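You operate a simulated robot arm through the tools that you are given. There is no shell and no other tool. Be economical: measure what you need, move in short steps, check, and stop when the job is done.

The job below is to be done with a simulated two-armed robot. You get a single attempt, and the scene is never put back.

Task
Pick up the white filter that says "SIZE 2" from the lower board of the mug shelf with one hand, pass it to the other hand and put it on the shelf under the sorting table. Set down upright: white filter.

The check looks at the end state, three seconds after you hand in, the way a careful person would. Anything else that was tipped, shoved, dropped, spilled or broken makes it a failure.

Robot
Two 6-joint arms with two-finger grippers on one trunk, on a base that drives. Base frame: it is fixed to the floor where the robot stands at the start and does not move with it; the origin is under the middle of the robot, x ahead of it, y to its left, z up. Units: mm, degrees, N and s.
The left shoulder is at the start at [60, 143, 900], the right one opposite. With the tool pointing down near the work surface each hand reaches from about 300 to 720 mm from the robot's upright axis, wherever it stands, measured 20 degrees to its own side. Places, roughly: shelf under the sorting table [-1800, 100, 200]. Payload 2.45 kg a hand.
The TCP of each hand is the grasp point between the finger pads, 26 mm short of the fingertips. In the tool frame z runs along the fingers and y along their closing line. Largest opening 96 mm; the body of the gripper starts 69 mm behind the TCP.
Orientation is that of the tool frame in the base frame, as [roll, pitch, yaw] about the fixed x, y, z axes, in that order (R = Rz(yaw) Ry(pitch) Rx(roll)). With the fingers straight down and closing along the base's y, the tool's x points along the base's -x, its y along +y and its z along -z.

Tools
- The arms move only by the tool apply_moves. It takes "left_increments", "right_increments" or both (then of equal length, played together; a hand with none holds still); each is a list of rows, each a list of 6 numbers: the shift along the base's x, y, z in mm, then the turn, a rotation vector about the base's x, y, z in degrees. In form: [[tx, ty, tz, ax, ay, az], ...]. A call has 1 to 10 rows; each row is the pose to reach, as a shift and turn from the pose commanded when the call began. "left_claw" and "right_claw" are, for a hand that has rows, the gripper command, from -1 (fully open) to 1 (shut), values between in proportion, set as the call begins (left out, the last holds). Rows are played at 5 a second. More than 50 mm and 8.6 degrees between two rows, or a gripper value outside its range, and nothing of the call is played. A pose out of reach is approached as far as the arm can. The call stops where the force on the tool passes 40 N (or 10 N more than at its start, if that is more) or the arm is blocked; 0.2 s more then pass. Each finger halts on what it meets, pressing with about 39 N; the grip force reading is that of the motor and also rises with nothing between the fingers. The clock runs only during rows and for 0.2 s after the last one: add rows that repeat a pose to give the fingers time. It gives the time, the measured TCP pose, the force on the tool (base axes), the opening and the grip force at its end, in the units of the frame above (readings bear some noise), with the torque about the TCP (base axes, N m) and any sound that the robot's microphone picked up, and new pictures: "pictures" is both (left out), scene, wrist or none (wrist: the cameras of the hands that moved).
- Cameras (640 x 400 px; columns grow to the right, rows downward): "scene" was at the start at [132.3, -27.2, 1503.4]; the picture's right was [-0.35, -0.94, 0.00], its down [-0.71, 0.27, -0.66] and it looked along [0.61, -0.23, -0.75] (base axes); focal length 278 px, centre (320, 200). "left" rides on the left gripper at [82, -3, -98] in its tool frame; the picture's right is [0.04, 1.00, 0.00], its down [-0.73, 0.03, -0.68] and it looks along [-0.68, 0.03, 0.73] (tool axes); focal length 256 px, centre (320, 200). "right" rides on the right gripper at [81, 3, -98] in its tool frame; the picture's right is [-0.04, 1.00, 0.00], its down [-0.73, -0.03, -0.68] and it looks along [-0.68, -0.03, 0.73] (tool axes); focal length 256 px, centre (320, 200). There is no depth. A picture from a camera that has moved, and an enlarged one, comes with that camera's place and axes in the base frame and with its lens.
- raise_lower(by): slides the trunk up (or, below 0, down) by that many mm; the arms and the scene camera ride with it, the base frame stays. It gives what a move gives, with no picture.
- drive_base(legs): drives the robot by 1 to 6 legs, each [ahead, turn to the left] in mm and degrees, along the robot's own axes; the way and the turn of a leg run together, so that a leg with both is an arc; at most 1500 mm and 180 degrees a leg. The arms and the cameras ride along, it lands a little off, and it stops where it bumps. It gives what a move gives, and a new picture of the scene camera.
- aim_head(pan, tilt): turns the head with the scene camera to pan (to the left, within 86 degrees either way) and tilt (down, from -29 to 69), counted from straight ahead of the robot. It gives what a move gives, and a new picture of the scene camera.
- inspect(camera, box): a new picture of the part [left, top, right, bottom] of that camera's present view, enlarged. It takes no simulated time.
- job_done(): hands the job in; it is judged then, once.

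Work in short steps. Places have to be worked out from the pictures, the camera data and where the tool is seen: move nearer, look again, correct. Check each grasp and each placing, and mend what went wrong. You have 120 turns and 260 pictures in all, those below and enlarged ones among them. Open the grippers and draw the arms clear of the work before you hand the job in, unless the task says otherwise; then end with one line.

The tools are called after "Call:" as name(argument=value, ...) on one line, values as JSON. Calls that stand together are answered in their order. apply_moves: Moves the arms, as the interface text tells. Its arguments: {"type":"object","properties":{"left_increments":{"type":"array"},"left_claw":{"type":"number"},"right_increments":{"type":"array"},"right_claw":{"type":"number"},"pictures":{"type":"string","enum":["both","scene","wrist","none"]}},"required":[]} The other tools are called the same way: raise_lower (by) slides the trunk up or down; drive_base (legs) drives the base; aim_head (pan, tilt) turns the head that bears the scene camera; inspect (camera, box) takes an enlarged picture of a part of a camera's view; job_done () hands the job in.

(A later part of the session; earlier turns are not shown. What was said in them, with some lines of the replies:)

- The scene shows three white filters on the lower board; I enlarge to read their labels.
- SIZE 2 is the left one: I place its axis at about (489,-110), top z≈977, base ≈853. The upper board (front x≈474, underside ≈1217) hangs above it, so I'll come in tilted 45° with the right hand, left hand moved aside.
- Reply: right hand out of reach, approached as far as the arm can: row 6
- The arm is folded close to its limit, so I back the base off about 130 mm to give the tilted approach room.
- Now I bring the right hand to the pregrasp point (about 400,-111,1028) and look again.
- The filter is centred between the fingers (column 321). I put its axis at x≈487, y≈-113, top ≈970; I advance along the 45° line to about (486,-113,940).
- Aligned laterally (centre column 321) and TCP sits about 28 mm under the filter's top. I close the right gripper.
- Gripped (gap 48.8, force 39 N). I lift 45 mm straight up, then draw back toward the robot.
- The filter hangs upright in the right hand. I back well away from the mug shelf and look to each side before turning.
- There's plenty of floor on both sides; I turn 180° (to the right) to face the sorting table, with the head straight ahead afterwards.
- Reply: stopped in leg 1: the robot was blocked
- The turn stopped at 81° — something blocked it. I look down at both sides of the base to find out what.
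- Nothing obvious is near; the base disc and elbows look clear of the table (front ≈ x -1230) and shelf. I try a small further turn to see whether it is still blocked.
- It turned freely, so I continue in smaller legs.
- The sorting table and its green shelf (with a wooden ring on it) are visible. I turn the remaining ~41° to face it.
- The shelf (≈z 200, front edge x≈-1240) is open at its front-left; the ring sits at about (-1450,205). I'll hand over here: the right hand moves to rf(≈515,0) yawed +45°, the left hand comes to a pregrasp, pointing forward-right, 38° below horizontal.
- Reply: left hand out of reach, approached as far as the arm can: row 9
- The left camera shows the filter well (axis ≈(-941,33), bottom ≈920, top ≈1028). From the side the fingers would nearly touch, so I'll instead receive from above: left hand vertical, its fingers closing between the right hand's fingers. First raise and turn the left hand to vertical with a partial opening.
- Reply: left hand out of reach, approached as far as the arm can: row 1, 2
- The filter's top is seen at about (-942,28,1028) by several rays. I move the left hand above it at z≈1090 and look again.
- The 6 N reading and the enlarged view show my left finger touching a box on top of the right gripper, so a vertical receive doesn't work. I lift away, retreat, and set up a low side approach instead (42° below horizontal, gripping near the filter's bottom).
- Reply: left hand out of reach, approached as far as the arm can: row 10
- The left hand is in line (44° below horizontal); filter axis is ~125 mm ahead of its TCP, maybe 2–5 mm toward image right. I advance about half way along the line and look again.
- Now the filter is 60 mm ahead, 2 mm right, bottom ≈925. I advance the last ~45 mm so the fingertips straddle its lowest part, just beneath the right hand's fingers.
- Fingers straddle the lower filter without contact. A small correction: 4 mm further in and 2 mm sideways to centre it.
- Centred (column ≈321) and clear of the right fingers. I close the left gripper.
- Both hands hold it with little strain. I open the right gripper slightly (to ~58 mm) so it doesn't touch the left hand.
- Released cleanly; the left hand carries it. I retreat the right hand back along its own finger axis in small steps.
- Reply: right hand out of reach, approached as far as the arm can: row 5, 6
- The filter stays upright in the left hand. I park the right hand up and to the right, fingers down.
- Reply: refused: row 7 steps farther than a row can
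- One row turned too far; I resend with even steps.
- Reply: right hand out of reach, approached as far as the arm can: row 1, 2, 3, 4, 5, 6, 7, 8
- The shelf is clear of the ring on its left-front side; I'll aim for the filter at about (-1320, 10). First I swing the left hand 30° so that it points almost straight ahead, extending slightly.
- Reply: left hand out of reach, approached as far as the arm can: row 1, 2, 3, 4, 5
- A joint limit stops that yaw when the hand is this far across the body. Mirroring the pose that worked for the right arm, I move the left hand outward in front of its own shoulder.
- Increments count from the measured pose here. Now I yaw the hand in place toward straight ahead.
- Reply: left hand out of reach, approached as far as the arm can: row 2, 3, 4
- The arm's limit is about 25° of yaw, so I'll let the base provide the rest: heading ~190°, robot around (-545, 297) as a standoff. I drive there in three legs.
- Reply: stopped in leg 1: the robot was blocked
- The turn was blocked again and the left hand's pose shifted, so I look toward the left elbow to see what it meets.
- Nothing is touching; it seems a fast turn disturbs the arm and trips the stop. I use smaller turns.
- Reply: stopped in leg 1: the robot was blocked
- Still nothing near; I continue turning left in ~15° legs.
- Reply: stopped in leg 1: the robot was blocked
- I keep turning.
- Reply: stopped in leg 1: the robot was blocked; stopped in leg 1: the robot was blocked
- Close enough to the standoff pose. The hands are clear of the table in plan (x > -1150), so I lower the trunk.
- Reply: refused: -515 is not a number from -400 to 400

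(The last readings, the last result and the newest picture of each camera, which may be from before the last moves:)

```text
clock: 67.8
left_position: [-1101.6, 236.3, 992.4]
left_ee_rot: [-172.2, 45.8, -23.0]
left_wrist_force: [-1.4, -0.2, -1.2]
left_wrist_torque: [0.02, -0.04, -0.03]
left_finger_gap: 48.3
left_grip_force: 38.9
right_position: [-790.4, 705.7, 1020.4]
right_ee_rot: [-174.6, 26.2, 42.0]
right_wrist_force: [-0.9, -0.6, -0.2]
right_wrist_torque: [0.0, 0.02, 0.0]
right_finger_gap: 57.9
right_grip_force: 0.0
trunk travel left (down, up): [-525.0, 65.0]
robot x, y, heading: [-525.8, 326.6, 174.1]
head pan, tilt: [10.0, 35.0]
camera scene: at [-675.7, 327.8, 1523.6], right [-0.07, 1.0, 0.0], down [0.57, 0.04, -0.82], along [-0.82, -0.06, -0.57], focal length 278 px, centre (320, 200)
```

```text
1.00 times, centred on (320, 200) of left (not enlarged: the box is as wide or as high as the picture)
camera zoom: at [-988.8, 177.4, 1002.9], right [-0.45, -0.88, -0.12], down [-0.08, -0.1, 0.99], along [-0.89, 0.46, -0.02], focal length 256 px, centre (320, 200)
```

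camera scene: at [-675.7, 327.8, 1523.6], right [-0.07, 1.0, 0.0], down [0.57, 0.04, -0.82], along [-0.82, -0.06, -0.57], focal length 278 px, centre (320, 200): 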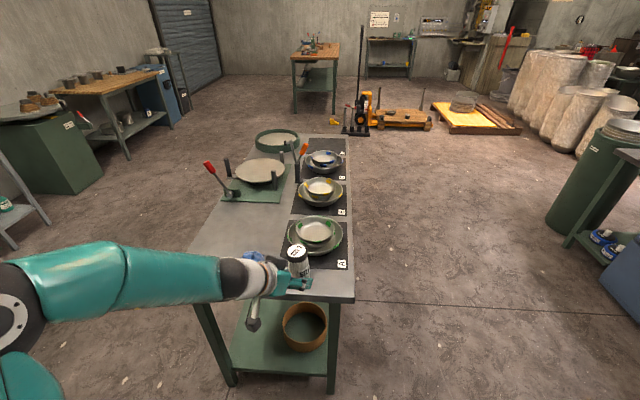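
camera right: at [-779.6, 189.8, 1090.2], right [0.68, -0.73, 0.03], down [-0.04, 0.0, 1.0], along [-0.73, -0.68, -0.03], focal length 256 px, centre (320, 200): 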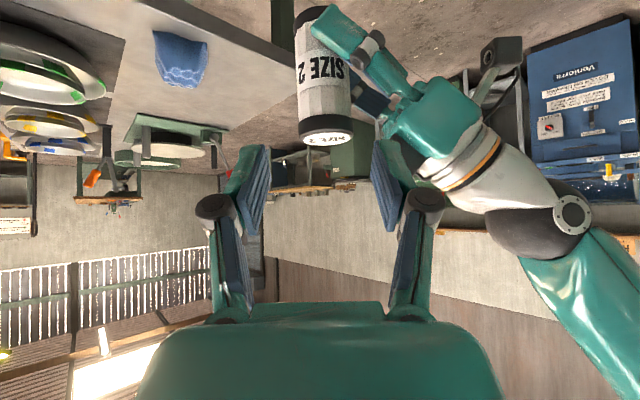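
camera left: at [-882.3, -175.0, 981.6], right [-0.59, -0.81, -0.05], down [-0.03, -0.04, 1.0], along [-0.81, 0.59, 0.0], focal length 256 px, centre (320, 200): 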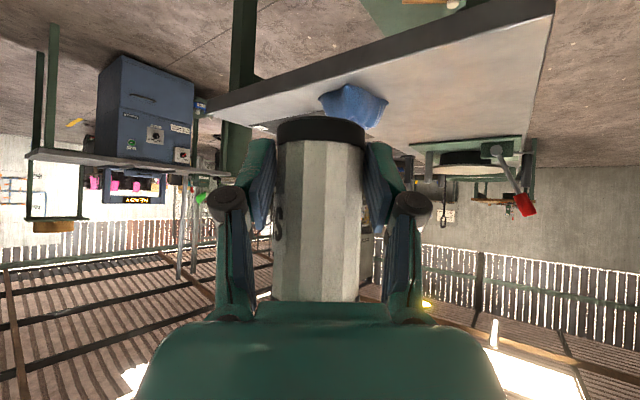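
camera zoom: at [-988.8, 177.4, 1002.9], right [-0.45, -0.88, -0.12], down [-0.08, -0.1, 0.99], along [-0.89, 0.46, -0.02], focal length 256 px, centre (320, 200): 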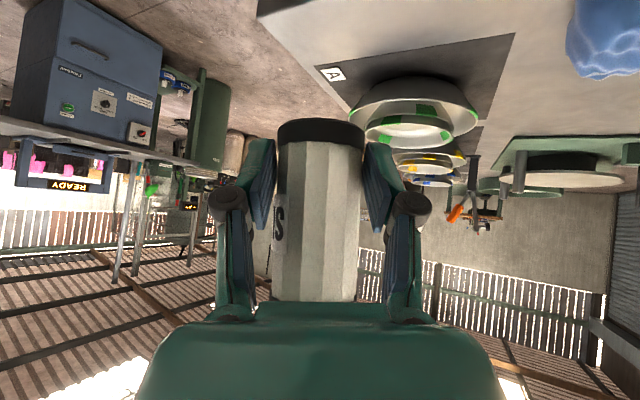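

Lowering in two parts; hand has ~70 mm of clearance to the table edge.

Call:
raise_lower(by=-400)

Call:
raise_lower(by=-118)

Call:
inspect(camera="left", box=[0, 0, 640, 400])

Call:
inspect(camera="scene", box=[0, 0, 640, 400])

```text
clock: 71.6
left_position: [-1100.9, 236.7, 593.1]
left_ee_rot: [-172.2, 45.7, -23.1]
left_wrist_force: [0.1, -0.5, -1.6]
left_wrist_torque: [0.02, -0.03, 0.0]
left_finger_gap: 48.3
left_grip_force: 39.1
right_position: [-790.2, 704.9, 620.3]
right_ee_rot: [-174.5, 26.2, 42.0]
right_wrist_force: [-0.7, 0.2, -1.1]
right_wrist_torque: [0.01, 0.03, 0.04]
right_finger_gap: 57.6
right_grip_force: 0.1
trunk travel left (down, up): [-125.0, 465.0]
robot x, y, heading: [-525.6, 327.1, 174.4]
head pan, tilt: [10.0, 35.0]
```

```text
clock: 73.1
left_position: [-1101.5, 238.1, 475.5]
left_ee_rot: [-172.3, 45.7, -23.2]
left_wrist_force: [0.1, 0.4, -1.4]
left_wrist_torque: [-0.01, -0.02, 0.0]
left_finger_gap: 48.2
left_grip_force: 39.4
right_position: [-789.9, 704.5, 502.6]
right_ee_rot: [-174.6, 26.2, 42.0]
right_wrist_force: [-0.3, 0.0, -0.4]
right_wrist_torque: [0.02, 0.01, -0.02]
right_finger_gap: 57.4
right_grip_force: 0.0
trunk travel left (down, up): [-7.0, 583.0]
robot x, y, heading: [-526.1, 326.1, 174.0]
head pan, tilt: [10.0, 35.0]
```

```text
1.00 times, centred on (320, 200) of left (not enlarged: the box is as wide or as high as the picture)
camera zoom: at [-988.5, 177.5, 485.0], right [-0.45, -0.88, -0.12], down [-0.08, -0.1, 0.99], along [-0.89, 0.46, -0.02], focal length 256 px, centre (320, 200)
```

zoom: 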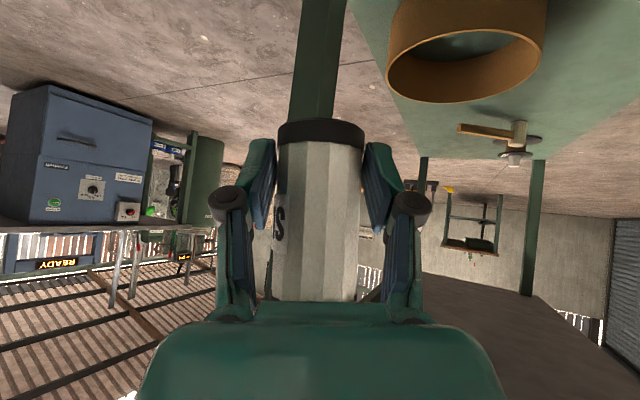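

```text
1.00 times, centred on (320, 200) of scene (not enlarged: the box is as wide or as high as the picture)
camera zoom: at [-675.4, 327.9, 1005.7], right [-0.07, 1.0, 0.0], down [0.57, 0.04, -0.82], along [-0.82, -0.06, -0.57], focal length 278 px, centre (320, 200)
```

zoom: 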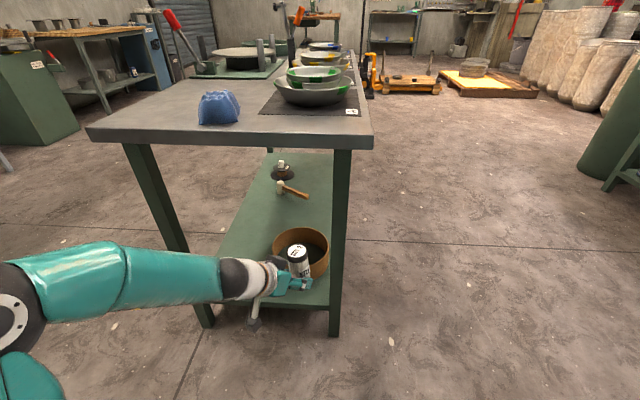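

Excellent view: the free front-left part of the shelf is clear. A turn of ~16° left puts the target straight along my drive direction.

Call:
drive_base(legs=[[0, 17]])

Call:
apply_moves(left_increments=[[0, 0, -30, 0, 0, 0], [0, 0, -60, 0, 0, 0], [0, 0, -90, 0, 0, 0], [0, 0, -120, 0, 0, 0], [0, 0, -150, 0, 0, 0], [0, 0, -180, 0, 0, 0]], pictures="wrist")

```text
clock: 74.7
left_position: [-1052.4, 78.5, 474.5]
left_ee_rot: [-172.2, 45.8, -6.6]
left_wrist_force: [0.1, 0.1, -1.0]
left_wrist_torque: [0.03, -0.07, 0.02]
left_finger_gap: 48.5
left_grip_force: 38.6
right_position: [-886.0, 615.0, 502.8]
right_ee_rot: [-174.5, 26.5, 58.6]
right_wrist_force: [0.6, 0.0, 0.0]
right_wrist_torque: [0.0, -0.01, 0.01]
right_finger_gap: 57.6
right_grip_force: 0.0
trunk travel left (down, up): [-7.0, 583.0]
robot x, y, heading: [-526.4, 339.1, -169.7]
head pan, tilt: [10.0, 35.0]
stopped in leg 1: the robot was blocked; the commanded pose is now the measured one
camera scene: at [-671.2, 295.4, 1005.7], right [-0.35, 0.94, 0.0], down [0.54, 0.2, -0.82], along [-0.77, -0.29, -0.57], focal length 278 px, centre (320, 200)
```

scene: 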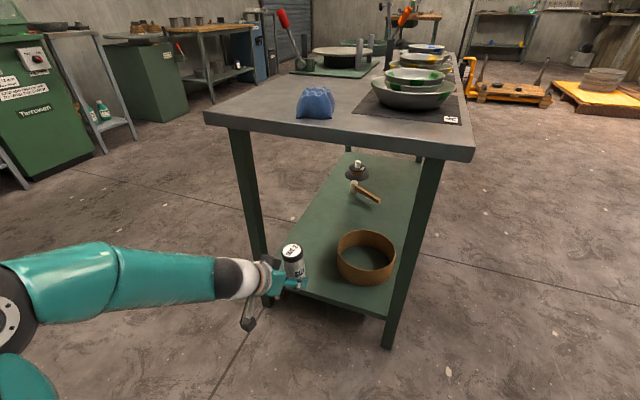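

```text
clock: 76.1
left_position: [-1077.3, 47.2, 316.6]
left_ee_rot: [-170.2, 45.1, -6.1]
left_wrist_force: [-0.7, -0.7, -0.6]
left_wrist_torque: [0.0, -0.03, 0.01]
left_finger_gap: 48.0
left_grip_force: 39.0
left hand out of reach, approached as far as the arm can: row 3, 4, 5, 6
right_position: [-885.7, 615.4, 502.9]
right_ee_rot: [-174.5, 26.6, 58.7]
right_wrist_force: [0.3, 1.4, 0.3]
right_wrist_torque: [-0.01, 0.0, -0.02]
right_finger_gap: 57.8
right_grip_force: 0.1
trunk travel left (down, up): [-7.0, 583.0]
robot x, y, heading: [-527.9, 336.7, -169.8]
head pan, tilt: [10.0, 35.0]
camera left: at [-952.8, 19.7, 327.6], right [-0.2, -0.97, -0.15], down [-0.06, -0.14, 0.99], along [-0.98, 0.2, -0.03], focal length 256 px, centre (320, 200)
```

left: 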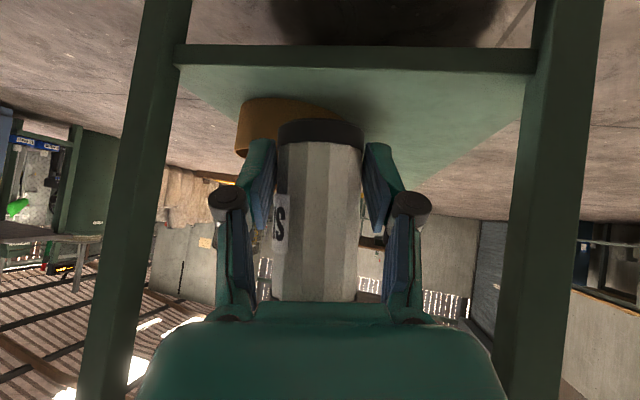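

The hand has rolled ~6° at its wrist limit, leaning the filter. I turn the hand back clockwise ~14° (toward the pose where it was free) and level it.

Call:
apply_moves(left_increments=[[0, 0, 0, -1.9, 1.2, -5], [0, 0, 0, -3.8, 2.4, -9], [0, 0, 0, -5.7, 3.7, -14], [0, 0, 0, -5.7, 3.7, -14]], pictures="wrist")

```text
clock: 77.1
left_position: [-1076.9, 46.0, 314.2]
left_ee_rot: [178.3, 47.6, -27.5]
left_wrist_force: [0.3, 0.2, -1.3]
left_wrist_torque: [-0.01, -0.06, -0.02]
left_finger_gap: 48.0
left_grip_force: 39.1
left hand out of reach, approached as far as the arm can: row 1, 2
right_position: [-886.6, 616.0, 502.4]
right_ee_rot: [-174.5, 26.6, 58.5]
right_wrist_force: [-0.4, -0.5, 0.2]
right_wrist_torque: [0.01, 0.02, 0.0]
right_finger_gap: 57.6
right_grip_force: 0.1
trunk travel left (down, up): [-7.0, 583.0]
robot x, y, heading: [-527.0, 335.7, -169.3]
head pan, tilt: [10.0, 35.0]
camera left: at [-960.2, -7.0, 320.9], right [-0.42, -0.91, -0.01], down [0.0, -0.01, 1.0], along [-0.91, 0.42, 0.01], focal length 256 px, centre (320, 200)
```

left: 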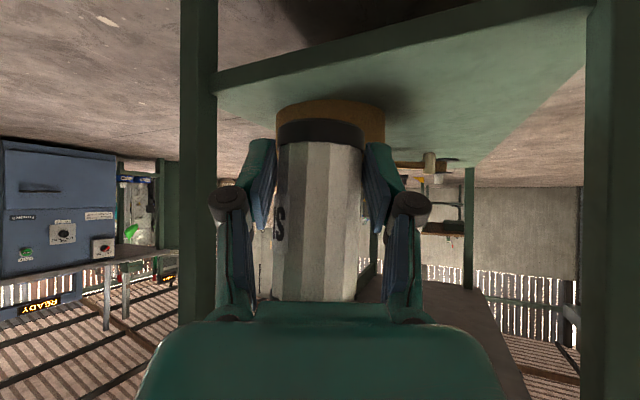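

Level again. From this view the shelf top is at about z 168–172, front edge x≈-1240, left leg's inner face y≈-118. I test lowering further to TCP z≈245 before going in.

Call:
apply_moves(left_increments=[[0, 0, -25, 0, 0, 0], [0, 0, -50, 0, 0, 0], [0, 0, -68, 0, 0, 0]], pictures="wrist")

```text
clock: 77.9
left_position: [-1092.0, 33.3, 253.5]
left_ee_rot: [179.1, 47.4, -27.2]
left_wrist_force: [0.0, 0.6, -1.1]
left_wrist_torque: [-0.02, -0.03, 0.01]
left_finger_gap: 48.1
left_grip_force: 38.3
left hand out of reach, approached as far as the arm can: row 1, 2, 3
right_position: [-885.6, 616.5, 501.4]
right_ee_rot: [-174.4, 26.6, 58.5]
right_wrist_force: [0.2, 0.3, 0.2]
right_wrist_torque: [-0.04, 0.0, 0.0]
right_finger_gap: 57.6
right_grip_force: 0.0
trunk travel left (down, up): [-7.0, 583.0]
robot x, y, heading: [-530.8, 340.4, -169.5]
head pan, tilt: [10.0, 35.0]
camera left: at [-976.2, -21.1, 259.9], right [-0.42, -0.91, -0.02], down [0.0, -0.02, 1.0], along [-0.91, 0.42, 0.0], focal length 256 px, centre (320, 200)
```

left: 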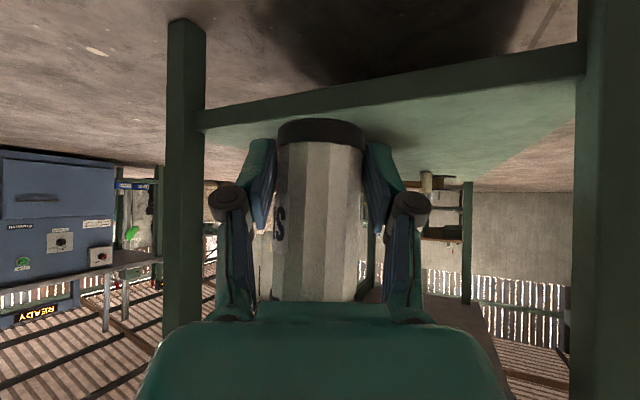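

The arm prefers being a bit more extended when low; that's fine since the base moves in now. Filter bottom is at ≈223, well above the shelf (≈165), path between the legs is clear: drive ahead 180 mm.

Call:
drive_base(legs=[[90, 0], [90, 0]])

Call:
inspect(camera="left", box=[0, 0, 640, 400])

```text
clock: 79.8
left_position: [-1271.0, 2.7, 254.3]
left_ee_rot: [179.2, 47.4, -27.2]
left_wrist_force: [0.0, -0.2, -1.3]
left_wrist_torque: [-0.03, -0.01, 0.04]
left_finger_gap: 48.1
left_grip_force: 38.7
right_position: [-1065.5, 583.4, 502.4]
right_ee_rot: [-174.4, 26.5, 58.5]
right_wrist_force: [0.3, 0.2, -0.2]
right_wrist_torque: [0.03, 0.0, 0.0]
right_finger_gap: 57.7
right_grip_force: 0.1
trunk travel left (down, up): [-7.0, 583.0]
robot x, y, heading: [-706.6, 304.5, -169.6]
head pan, tilt: [10.0, 35.0]
camera scene: at [-850.1, 262.9, 1005.7], right [-0.35, 0.94, 0.0], down [0.54, 0.2, -0.82], along [-0.77, -0.28, -0.57], focal length 278 px, centre (320, 200)
```

scene: 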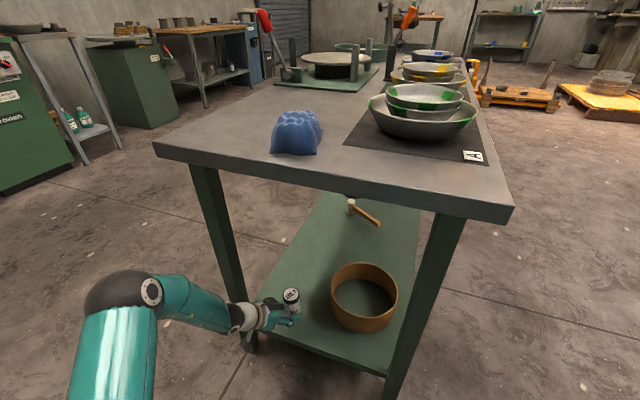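

```text
1.00 times, centred on (320, 200) of left (not enlarged: the box is as wide or as high as the picture)
camera zoom: at [-1155.4, -53.2, 260.0], right [-0.42, -0.91, -0.02], down [-0.01, -0.02, 1.0], along [-0.91, 0.42, 0.0], focal length 256 px, centre (320, 200)
```

zoom: 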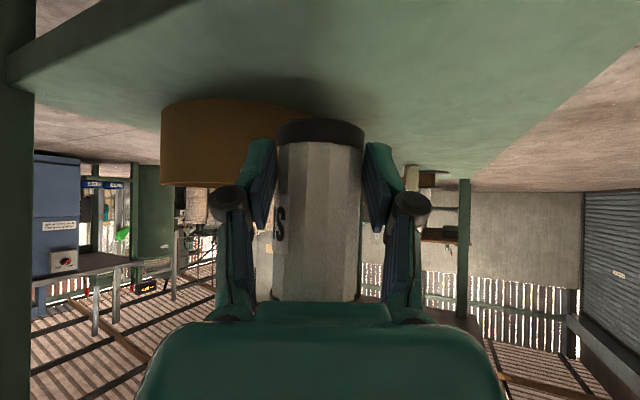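

The filter is over the shelf, ring ≥70 mm away. I move in another 32 mm, slightly right, and lower to TCP z≈212 (bottom ≈15 mm above shelf).

Call:
apply_moves(left_increments=[[-16, 6, 0, 0, 0, 0], [-32, 12, -10, 0, 0, 0], [-32, 12, -30, 0, 0, 0], [-32, 12, -42, 0, 0, 0]])

Call:
inspect(camera="scene", box=[200, 260, 400, 385])

```text
clock: 80.8
left_position: [-1302.9, 12.3, 211.3]
left_ee_rot: [179.1, 47.4, -27.3]
left_wrist_force: [0.0, 0.1, -1.5]
left_wrist_torque: [-0.06, 0.01, 0.01]
left_finger_gap: 48.1
left_grip_force: 38.7
right_position: [-1064.8, 583.0, 502.5]
right_ee_rot: [-174.4, 26.7, 58.5]
right_wrist_force: [1.0, 0.0, -0.1]
right_wrist_torque: [0.02, -0.02, -0.03]
right_finger_gap: 57.7
right_grip_force: 0.0
trunk travel left (down, up): [-7.0, 583.0]
robot x, y, heading: [-704.9, 307.2, -169.7]
head pan, tilt: [10.0, 35.0]
camera scene: at [-850.1, 262.9, 1005.7], right [-0.35, 0.94, 0.0], down [0.54, 0.2, -0.82], along [-0.77, -0.28, -0.57], focal length 278 px, centre (320, 200)
camera left: at [-1187.8, -42.0, 218.1], right [-0.42, -0.91, -0.02], down [-0.01, -0.02, 1.0], along [-0.91, 0.42, 0.0], focal length 256 px, centre (320, 200)
```

scene: 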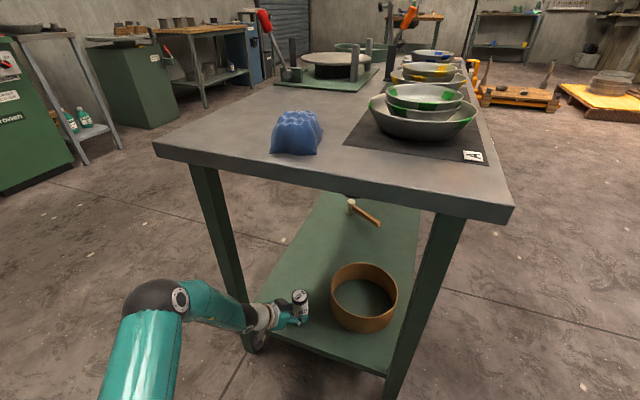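
left: 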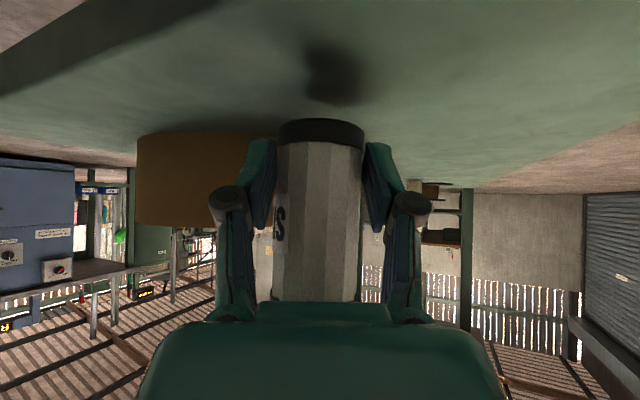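

```text
3.20 times, centred on (300, 322) of scene
camera zoom: at [-850.1, 262.9, 1005.7], right [-0.35, 0.94, 0.0], down [0.54, 0.2, -0.82], along [-0.77, -0.28, -0.57], focal length 888 px, centre (384, -192)
```

zoom: 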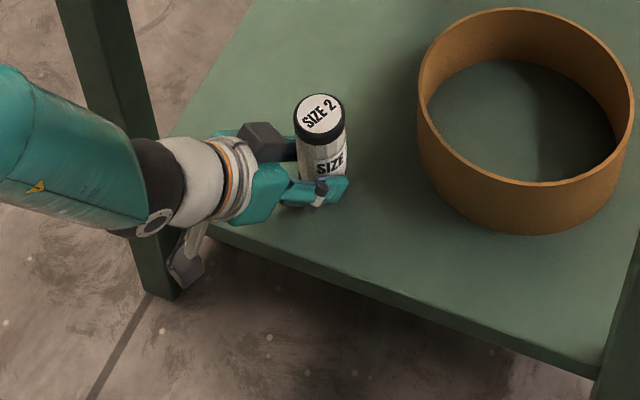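

Filter bottom ≈182; shelf ≈165. I lower slowly, watching the vertical force.

Call:
apply_moves(left_increments=[[0, 0, -4, 0, 0, 0], [0, 0, -8, 0, 0, 0], [0, 0, -11, 0, 0, 0]], pictures="wrist")

```text
clock: 81.6
left_position: [-1302.0, 14.4, 201.3]
left_ee_rot: [179.1, 47.5, -27.2]
left_wrist_force: [-0.4, -0.1, -0.4]
left_wrist_torque: [-0.02, 0.02, 0.01]
left_finger_gap: 47.9
left_grip_force: 39.0
right_position: [-1063.9, 584.1, 503.1]
right_ee_rot: [-174.5, 26.6, 58.4]
right_wrist_force: [0.6, 0.2, 0.7]
right_wrist_torque: [0.04, 0.0, 0.05]
right_finger_gap: 57.7
right_grip_force: 0.0
trunk travel left (down, up): [-7.0, 583.0]
robot x, y, heading: [-704.6, 307.6, -169.6]
head pan, tilt: [10.0, 35.0]
camera left: at [-1186.8, -41.3, 207.8], right [-0.42, -0.91, -0.02], down [0.0, -0.02, 1.0], along [-0.91, 0.42, 0.0], focal length 256 px, centre (320, 200)
```

left: 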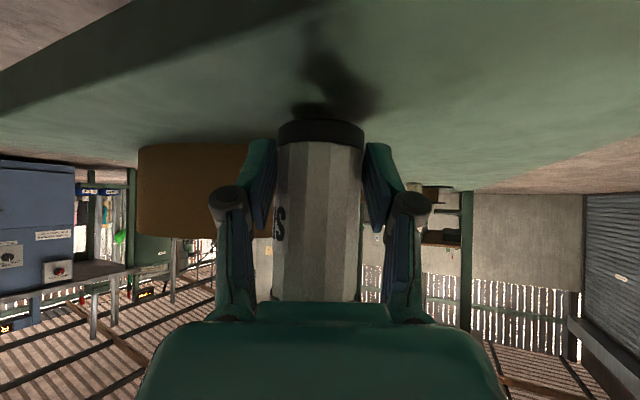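

Call:
apply_moves(left_increments=[[0, 0, -2, 0, 0, 0], [0, 0, -4, 0, 0, 0], [0, 0, -6, 0, 0, 0]], pictures="wrist")

```text
clock: 82.4
left_position: [-1301.7, 15.1, 194.8]
left_ee_rot: [179.3, 47.3, -27.2]
left_wrist_force: [0.0, -0.5, -1.6]
left_wrist_torque: [-0.03, -0.02, -0.01]
left_finger_gap: 48.1
left_grip_force: 39.2
right_position: [-1064.3, 583.2, 503.1]
right_ee_rot: [-174.5, 26.6, 58.4]
right_wrist_force: [0.2, 0.3, -0.5]
right_wrist_torque: [-0.02, 0.03, 0.01]
right_finger_gap: 57.8
right_grip_force: 0.0
trunk travel left (down, up): [-7.0, 583.0]
robot x, y, heading: [-709.2, 307.8, -169.7]
head pan, tilt: [10.0, 35.0]
camera left: at [-1186.7, -41.4, 201.7], right [-0.42, -0.91, -0.02], down [-0.01, -0.02, 1.0], along [-0.91, 0.42, 0.0], focal length 256 px, centre (320, 200)
```

left: 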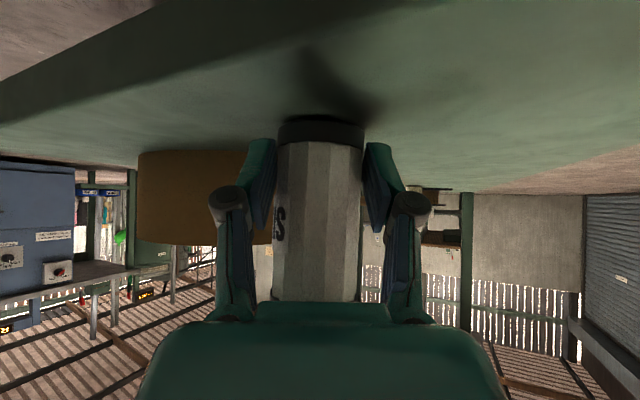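

Still no contact, though the shadow nearly meets the bottom. I continue in 1.5 mm steps.

Call:
apply_moves(left_increments=[[0, 0, -1.5, 0, 0, 0], [0, 0, -3, 0, 0, 0], [0, 0, -4, 0, 0, 0]], pictures="wrist")

```text
clock: 83.2
left_position: [-1303.2, 12.7, 193.1]
left_ee_rot: [179.1, 47.7, -27.4]
left_wrist_force: [3.6, -1.9, 12.8]
left_wrist_torque: [0.22, -0.22, -0.02]
left_finger_gap: 48.1
left_grip_force: 38.7
right_position: [-1064.3, 585.0, 503.4]
right_ee_rot: [-174.5, 26.5, 58.5]
right_wrist_force: [0.2, -0.1, -0.2]
right_wrist_torque: [0.02, -0.01, 0.02]
right_finger_gap: 57.7
right_grip_force: 0.0
trunk travel left (down, up): [-7.0, 583.0]
robot x, y, heading: [-706.5, 302.4, -169.8]
head pan, tilt: [10.0, 35.0]
camera left: at [-1187.8, -41.1, 199.4], right [-0.42, -0.91, -0.02], down [0.0, -0.02, 1.0], along [-0.91, 0.42, 0.01], focal length 256 px, centre (320, 200)
```

left: 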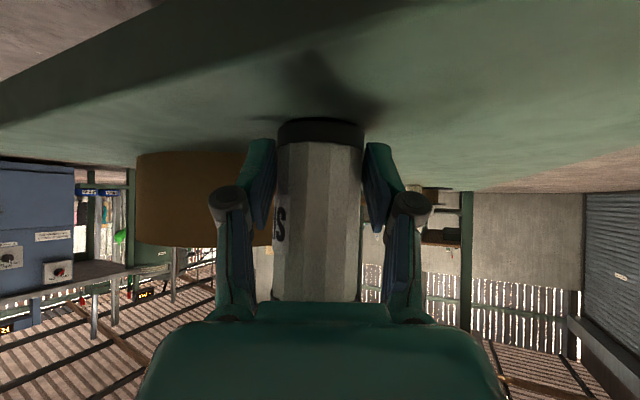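

Contact: 13 N upward. I ease off by 1.5 mm, then open the left gripper.

Call:
apply_moves(left_increments=[[0, 0, 1.5, 0, 0, 0], [0, 0, 1.5, 0, 0, 0]], pictures="none")

Call:
apply_moves(left_increments=[[0, 0, 0, 0, 0, 0], [0, 0, 0, 0, 0, 0], [0, 0, 0, 0, 0, 0], [0, 0, 0, 0, 0, 0]], left_claw=-0.6, pictures="wrist")

Call:
inspect(camera="scene", box=[200, 260, 400, 385])

```text
clock: 83.8
left_position: [-1302.7, 12.9, 193.3]
left_ee_rot: [179.2, 47.5, -27.4]
left_wrist_force: [-3.2, -0.6, 8.7]
left_wrist_torque: [0.14, 0.05, 0.04]
left_finger_gap: 48.4
left_grip_force: 38.9
right_position: [-1064.2, 584.9, 502.6]
right_ee_rot: [-174.5, 26.6, 58.4]
right_wrist_force: [-0.6, 0.5, 0.1]
right_wrist_torque: [0.0, -0.02, -0.03]
right_finger_gap: 57.4
right_grip_force: 0.0
trunk travel left (down, up): [-7.0, 583.0]
robot x, y, heading: [-704.3, 304.1, -169.8]
head pan, tilt: [10.0, 35.0]
```

```text
clock: 84.8
left_position: [-1302.5, 13.8, 192.4]
left_ee_rot: [179.2, 47.4, -27.2]
left_wrist_force: [1.2, -0.4, 0.6]
left_wrist_torque: [-0.02, -0.02, 0.0]
left_finger_gap: 76.6
left_grip_force: 0.2
right_position: [-1063.9, 582.9, 503.1]
right_ee_rot: [-174.6, 26.6, 58.5]
right_wrist_force: [-0.3, 0.6, -1.2]
right_wrist_torque: [-0.03, 0.0, 0.0]
right_finger_gap: 57.5
right_grip_force: 0.0
trunk travel left (down, up): [-7.0, 583.0]
robot x, y, heading: [-710.3, 306.7, -169.9]
head pan, tilt: [10.0, 35.0]
camera left: at [-1186.9, -40.9, 199.0], right [-0.42, -0.91, -0.02], down [-0.01, -0.02, 1.0], along [-0.91, 0.42, 0.0], focal length 256 px, centre (320, 200)
```

left: 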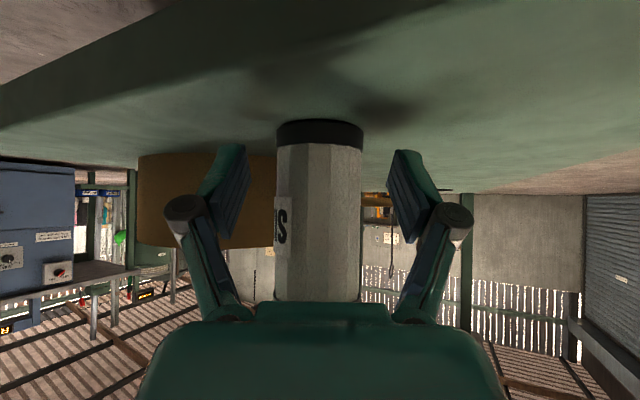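

```text
3.20 times, centred on (300, 322) of scene
camera zoom: at [-850.1, 262.9, 1005.7], right [-0.35, 0.94, 0.0], down [0.54, 0.2, -0.82], along [-0.77, -0.28, -0.57], focal length 888 px, centre (384, -192)
```

zoom: 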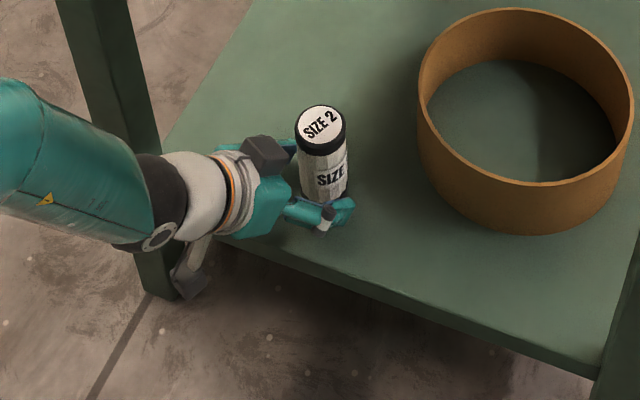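

The filter stands upright and free. I withdraw the hand up and back along its own direction in small steps, keeping the fingers straddled symmetrically.

Call:
apply_moves(left_increments=[[4, -2, 8, 0, 0, 0], [8, -4, 17, 0, 0, 0], [13, -6.5, 27, 0, 0, 0], [18, -9.5, 38, 0, 0, 0]], left_claw=-0.6, pictures="wrist")

Call:
inspect(camera="scene", box=[200, 260, 400, 385])

```text
clock: 85.8
left_position: [-1285.8, 4.9, 229.6]
left_ee_rot: [179.2, 47.3, -27.3]
left_wrist_force: [-0.2, 0.7, 0.0]
left_wrist_torque: [0.02, 0.03, 0.02]
left_finger_gap: 76.8
left_grip_force: 0.0
right_position: [-1064.2, 583.6, 503.1]
right_ee_rot: [-174.5, 26.6, 58.5]
right_wrist_force: [0.6, 1.0, -0.4]
right_wrist_torque: [-0.01, -0.01, -0.02]
right_finger_gap: 57.7
right_grip_force: 0.1
trunk travel left (down, up): [-7.0, 583.0]
robot x, y, heading: [-707.6, 297.7, -169.8]
head pan, tilt: [10.0, 35.0]
camera left: at [-1169.6, -50.7, 237.0], right [-0.42, -0.91, -0.02], down [-0.01, -0.02, 1.0], along [-0.91, 0.42, 0.0], focal length 256 px, centre (320, 200)
```

left: 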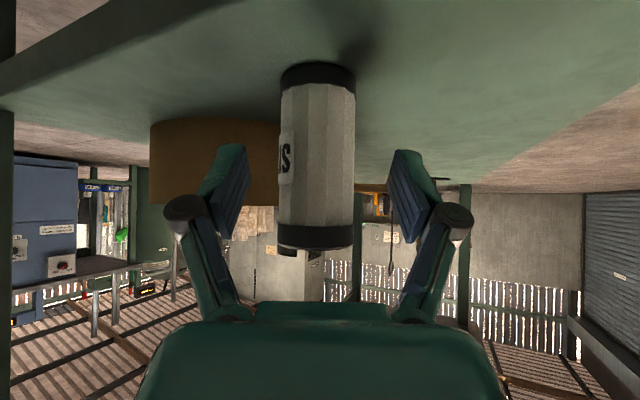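

```text
3.20 times, centred on (300, 322) of scene
camera zoom: at [-850.2, 262.8, 1005.7], right [-0.35, 0.94, 0.0], down [0.54, 0.2, -0.82], along [-0.77, -0.28, -0.57], focal length 888 px, centre (384, -192)
```

zoom: 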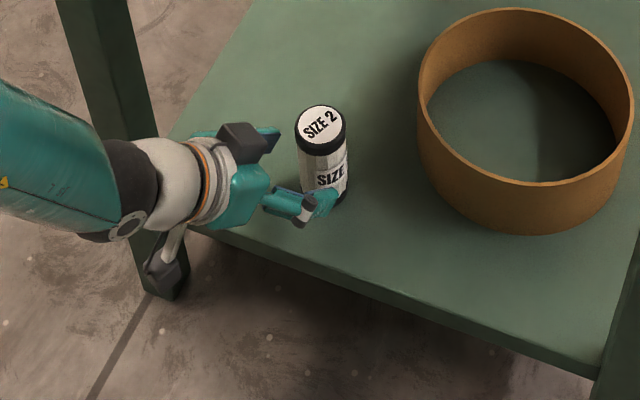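

Good, clearing. Continue back and up until the fingertips are clear of the filter.

Call:
apply_moves(left_increments=[[6, -3, 11, 0, 0, 0], [12, -6, 22, 0, 0, 0], [18, -9.5, 34, 0, 0, 0], [25, -13, 46, 0, 0, 0], [32, -16.5, 60, 0, 0, 0]], left_claw=-0.6, pictures="wrist")

Call:
inspect(camera="scene", box=[200, 260, 400, 385])

```text
clock: 87.0
left_position: [-1253.3, -13.2, 291.8]
left_ee_rot: [179.2, 47.3, -27.4]
left_wrist_force: [-0.1, 0.3, 0.1]
left_wrist_torque: [-0.01, 0.03, -0.02]
left_finger_gap: 77.1
left_grip_force: 0.0
right_position: [-1065.7, 583.4, 502.5]
right_ee_rot: [-174.5, 26.6, 58.5]
right_wrist_force: [-0.2, 0.1, -0.9]
right_wrist_torque: [0.01, 0.02, 0.0]
right_finger_gap: 57.6
right_grip_force: 0.1
trunk travel left (down, up): [-7.0, 583.0]
robot x, y, heading: [-703.5, 300.9, -169.7]
head pan, tilt: [10.0, 35.0]
camera left: at [-1138.4, -67.9, 297.0], right [-0.42, -0.91, -0.02], down [-0.01, -0.02, 1.0], along [-0.91, 0.42, 0.0], focal length 256 px, centre (320, 200)
```

left: 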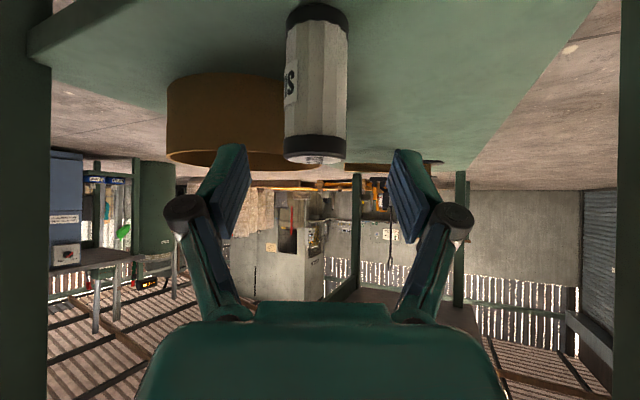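

```text
3.20 times, centred on (300, 322) of scene
camera zoom: at [-850.1, 262.8, 1005.7], right [-0.35, 0.94, 0.0], down [0.54, 0.2, -0.82], along [-0.77, -0.28, -0.57], focal length 888 px, centre (384, -192)
```

zoom: 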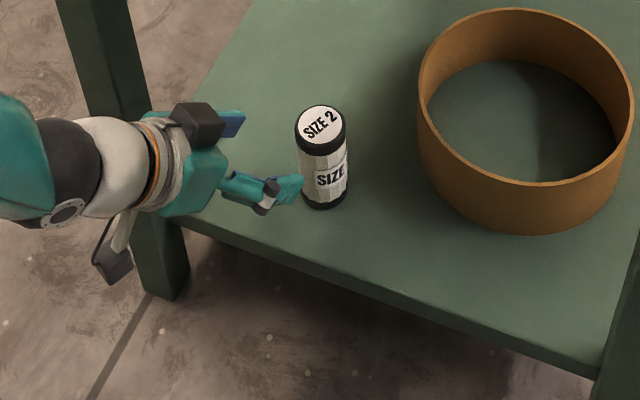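

The filter stands alone, upright, well clear of the ring. I back the robot away 300 mm.

Call:
drive_base(legs=[[-150, 0], [-150, 0]])

Call:
inspect(camera="left", box=[160, 0, 480, 200])

```text
clock: 89.3
left_position: [-956.3, 40.9, 290.2]
left_ee_rot: [179.2, 47.4, -27.1]
left_wrist_force: [0.8, 0.2, -0.4]
left_wrist_torque: [0.01, 0.01, 0.01]
left_finger_gap: 76.6
left_grip_force: 0.1
right_position: [-768.4, 637.2, 502.3]
right_ee_rot: [-174.5, 26.6, 58.6]
right_wrist_force: [-0.7, 0.5, -0.5]
right_wrist_torque: [-0.02, 0.01, -0.01]
right_finger_gap: 57.6
right_grip_force: 0.0
trunk travel left (down, up): [-7.0, 583.0]
robot x, y, heading: [-407.9, 363.1, -169.5]
head pan, tilt: [10.0, 35.0]
camera scene: at [-553.4, 317.2, 1005.7], right [-0.35, 0.94, 0.0], down [0.54, 0.2, -0.82], along [-0.77, -0.29, -0.57], focal length 278 px, centre (320, 200)
```

scene: 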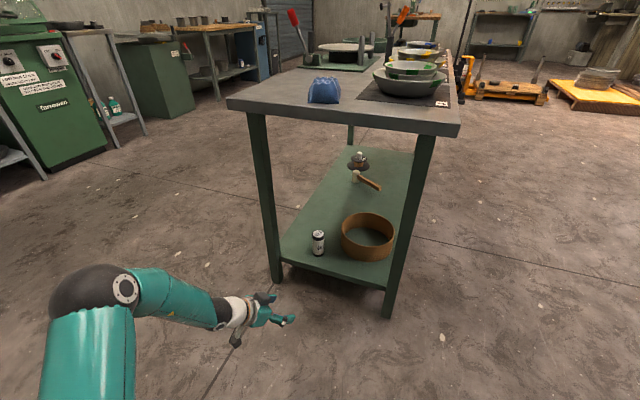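

```text
2.00 times, centred on (320, 100) of left
camera zoom: at [-841.2, -13.8, 296.7], right [-0.42, -0.91, -0.02], down [-0.01, -0.02, 1.0], along [-0.91, 0.42, 0.0], focal length 512 px, centre (320, 400)
```

zoom: 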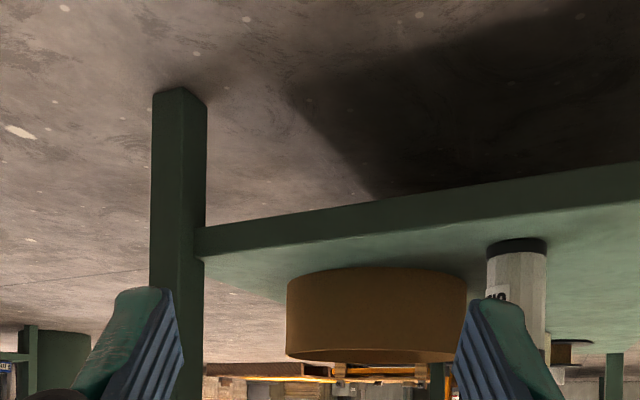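

The filter stands upright on the shelf and nothing else was disturbed. I open both grippers fully and finish.

Call:
apply_moves(left_increments=[[0, 0, 0, 0, 0, 0], [0, 0, 0, 0, 0, 0]], right_increments=[[0, 0, 0, 0, 0, 0], [0, 0, 0, 0, 0, 0]], left_claw=-1, right_claw=-1, pictures="scene")

```text
clock: 89.9
left_position: [-957.1, 40.3, 289.7]
left_ee_rot: [179.1, 47.4, -27.2]
left_wrist_force: [0.4, 0.4, 0.1]
left_wrist_torque: [-0.02, -0.01, 0.01]
left_finger_gap: 95.9
left_grip_force: 0.1
right_position: [-769.6, 637.9, 504.6]
right_ee_rot: [-174.5, 26.6, 58.7]
right_wrist_force: [-0.9, -0.4, 0.0]
right_wrist_torque: [0.02, 0.02, -0.02]
right_finger_gap: 96.2
right_grip_force: 0.1
trunk travel left (down, up): [-7.0, 583.0]
robot x, y, heading: [-414.9, 358.8, -169.7]
head pan, tilt: [10.0, 35.0]
camera scene: at [-553.4, 317.3, 1005.7], right [-0.35, 0.94, 0.0], down [0.54, 0.2, -0.82], along [-0.77, -0.29, -0.57], focal length 278 px, centre (320, 200)
```

scene: 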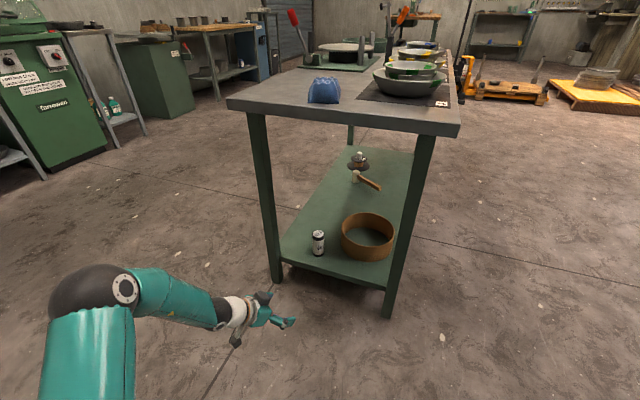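

Everything is in place: grippers open, arms clear, filter upright. I hand in.

Call:
job_done()

```text
The job is handed in.
```

The white "SIZE 2" filter is standing upright on the shelf under the sorting table. The right hand picked it up and passed it to the left, which set it down; nothing else appeared tipped or moved in the pictures I took.
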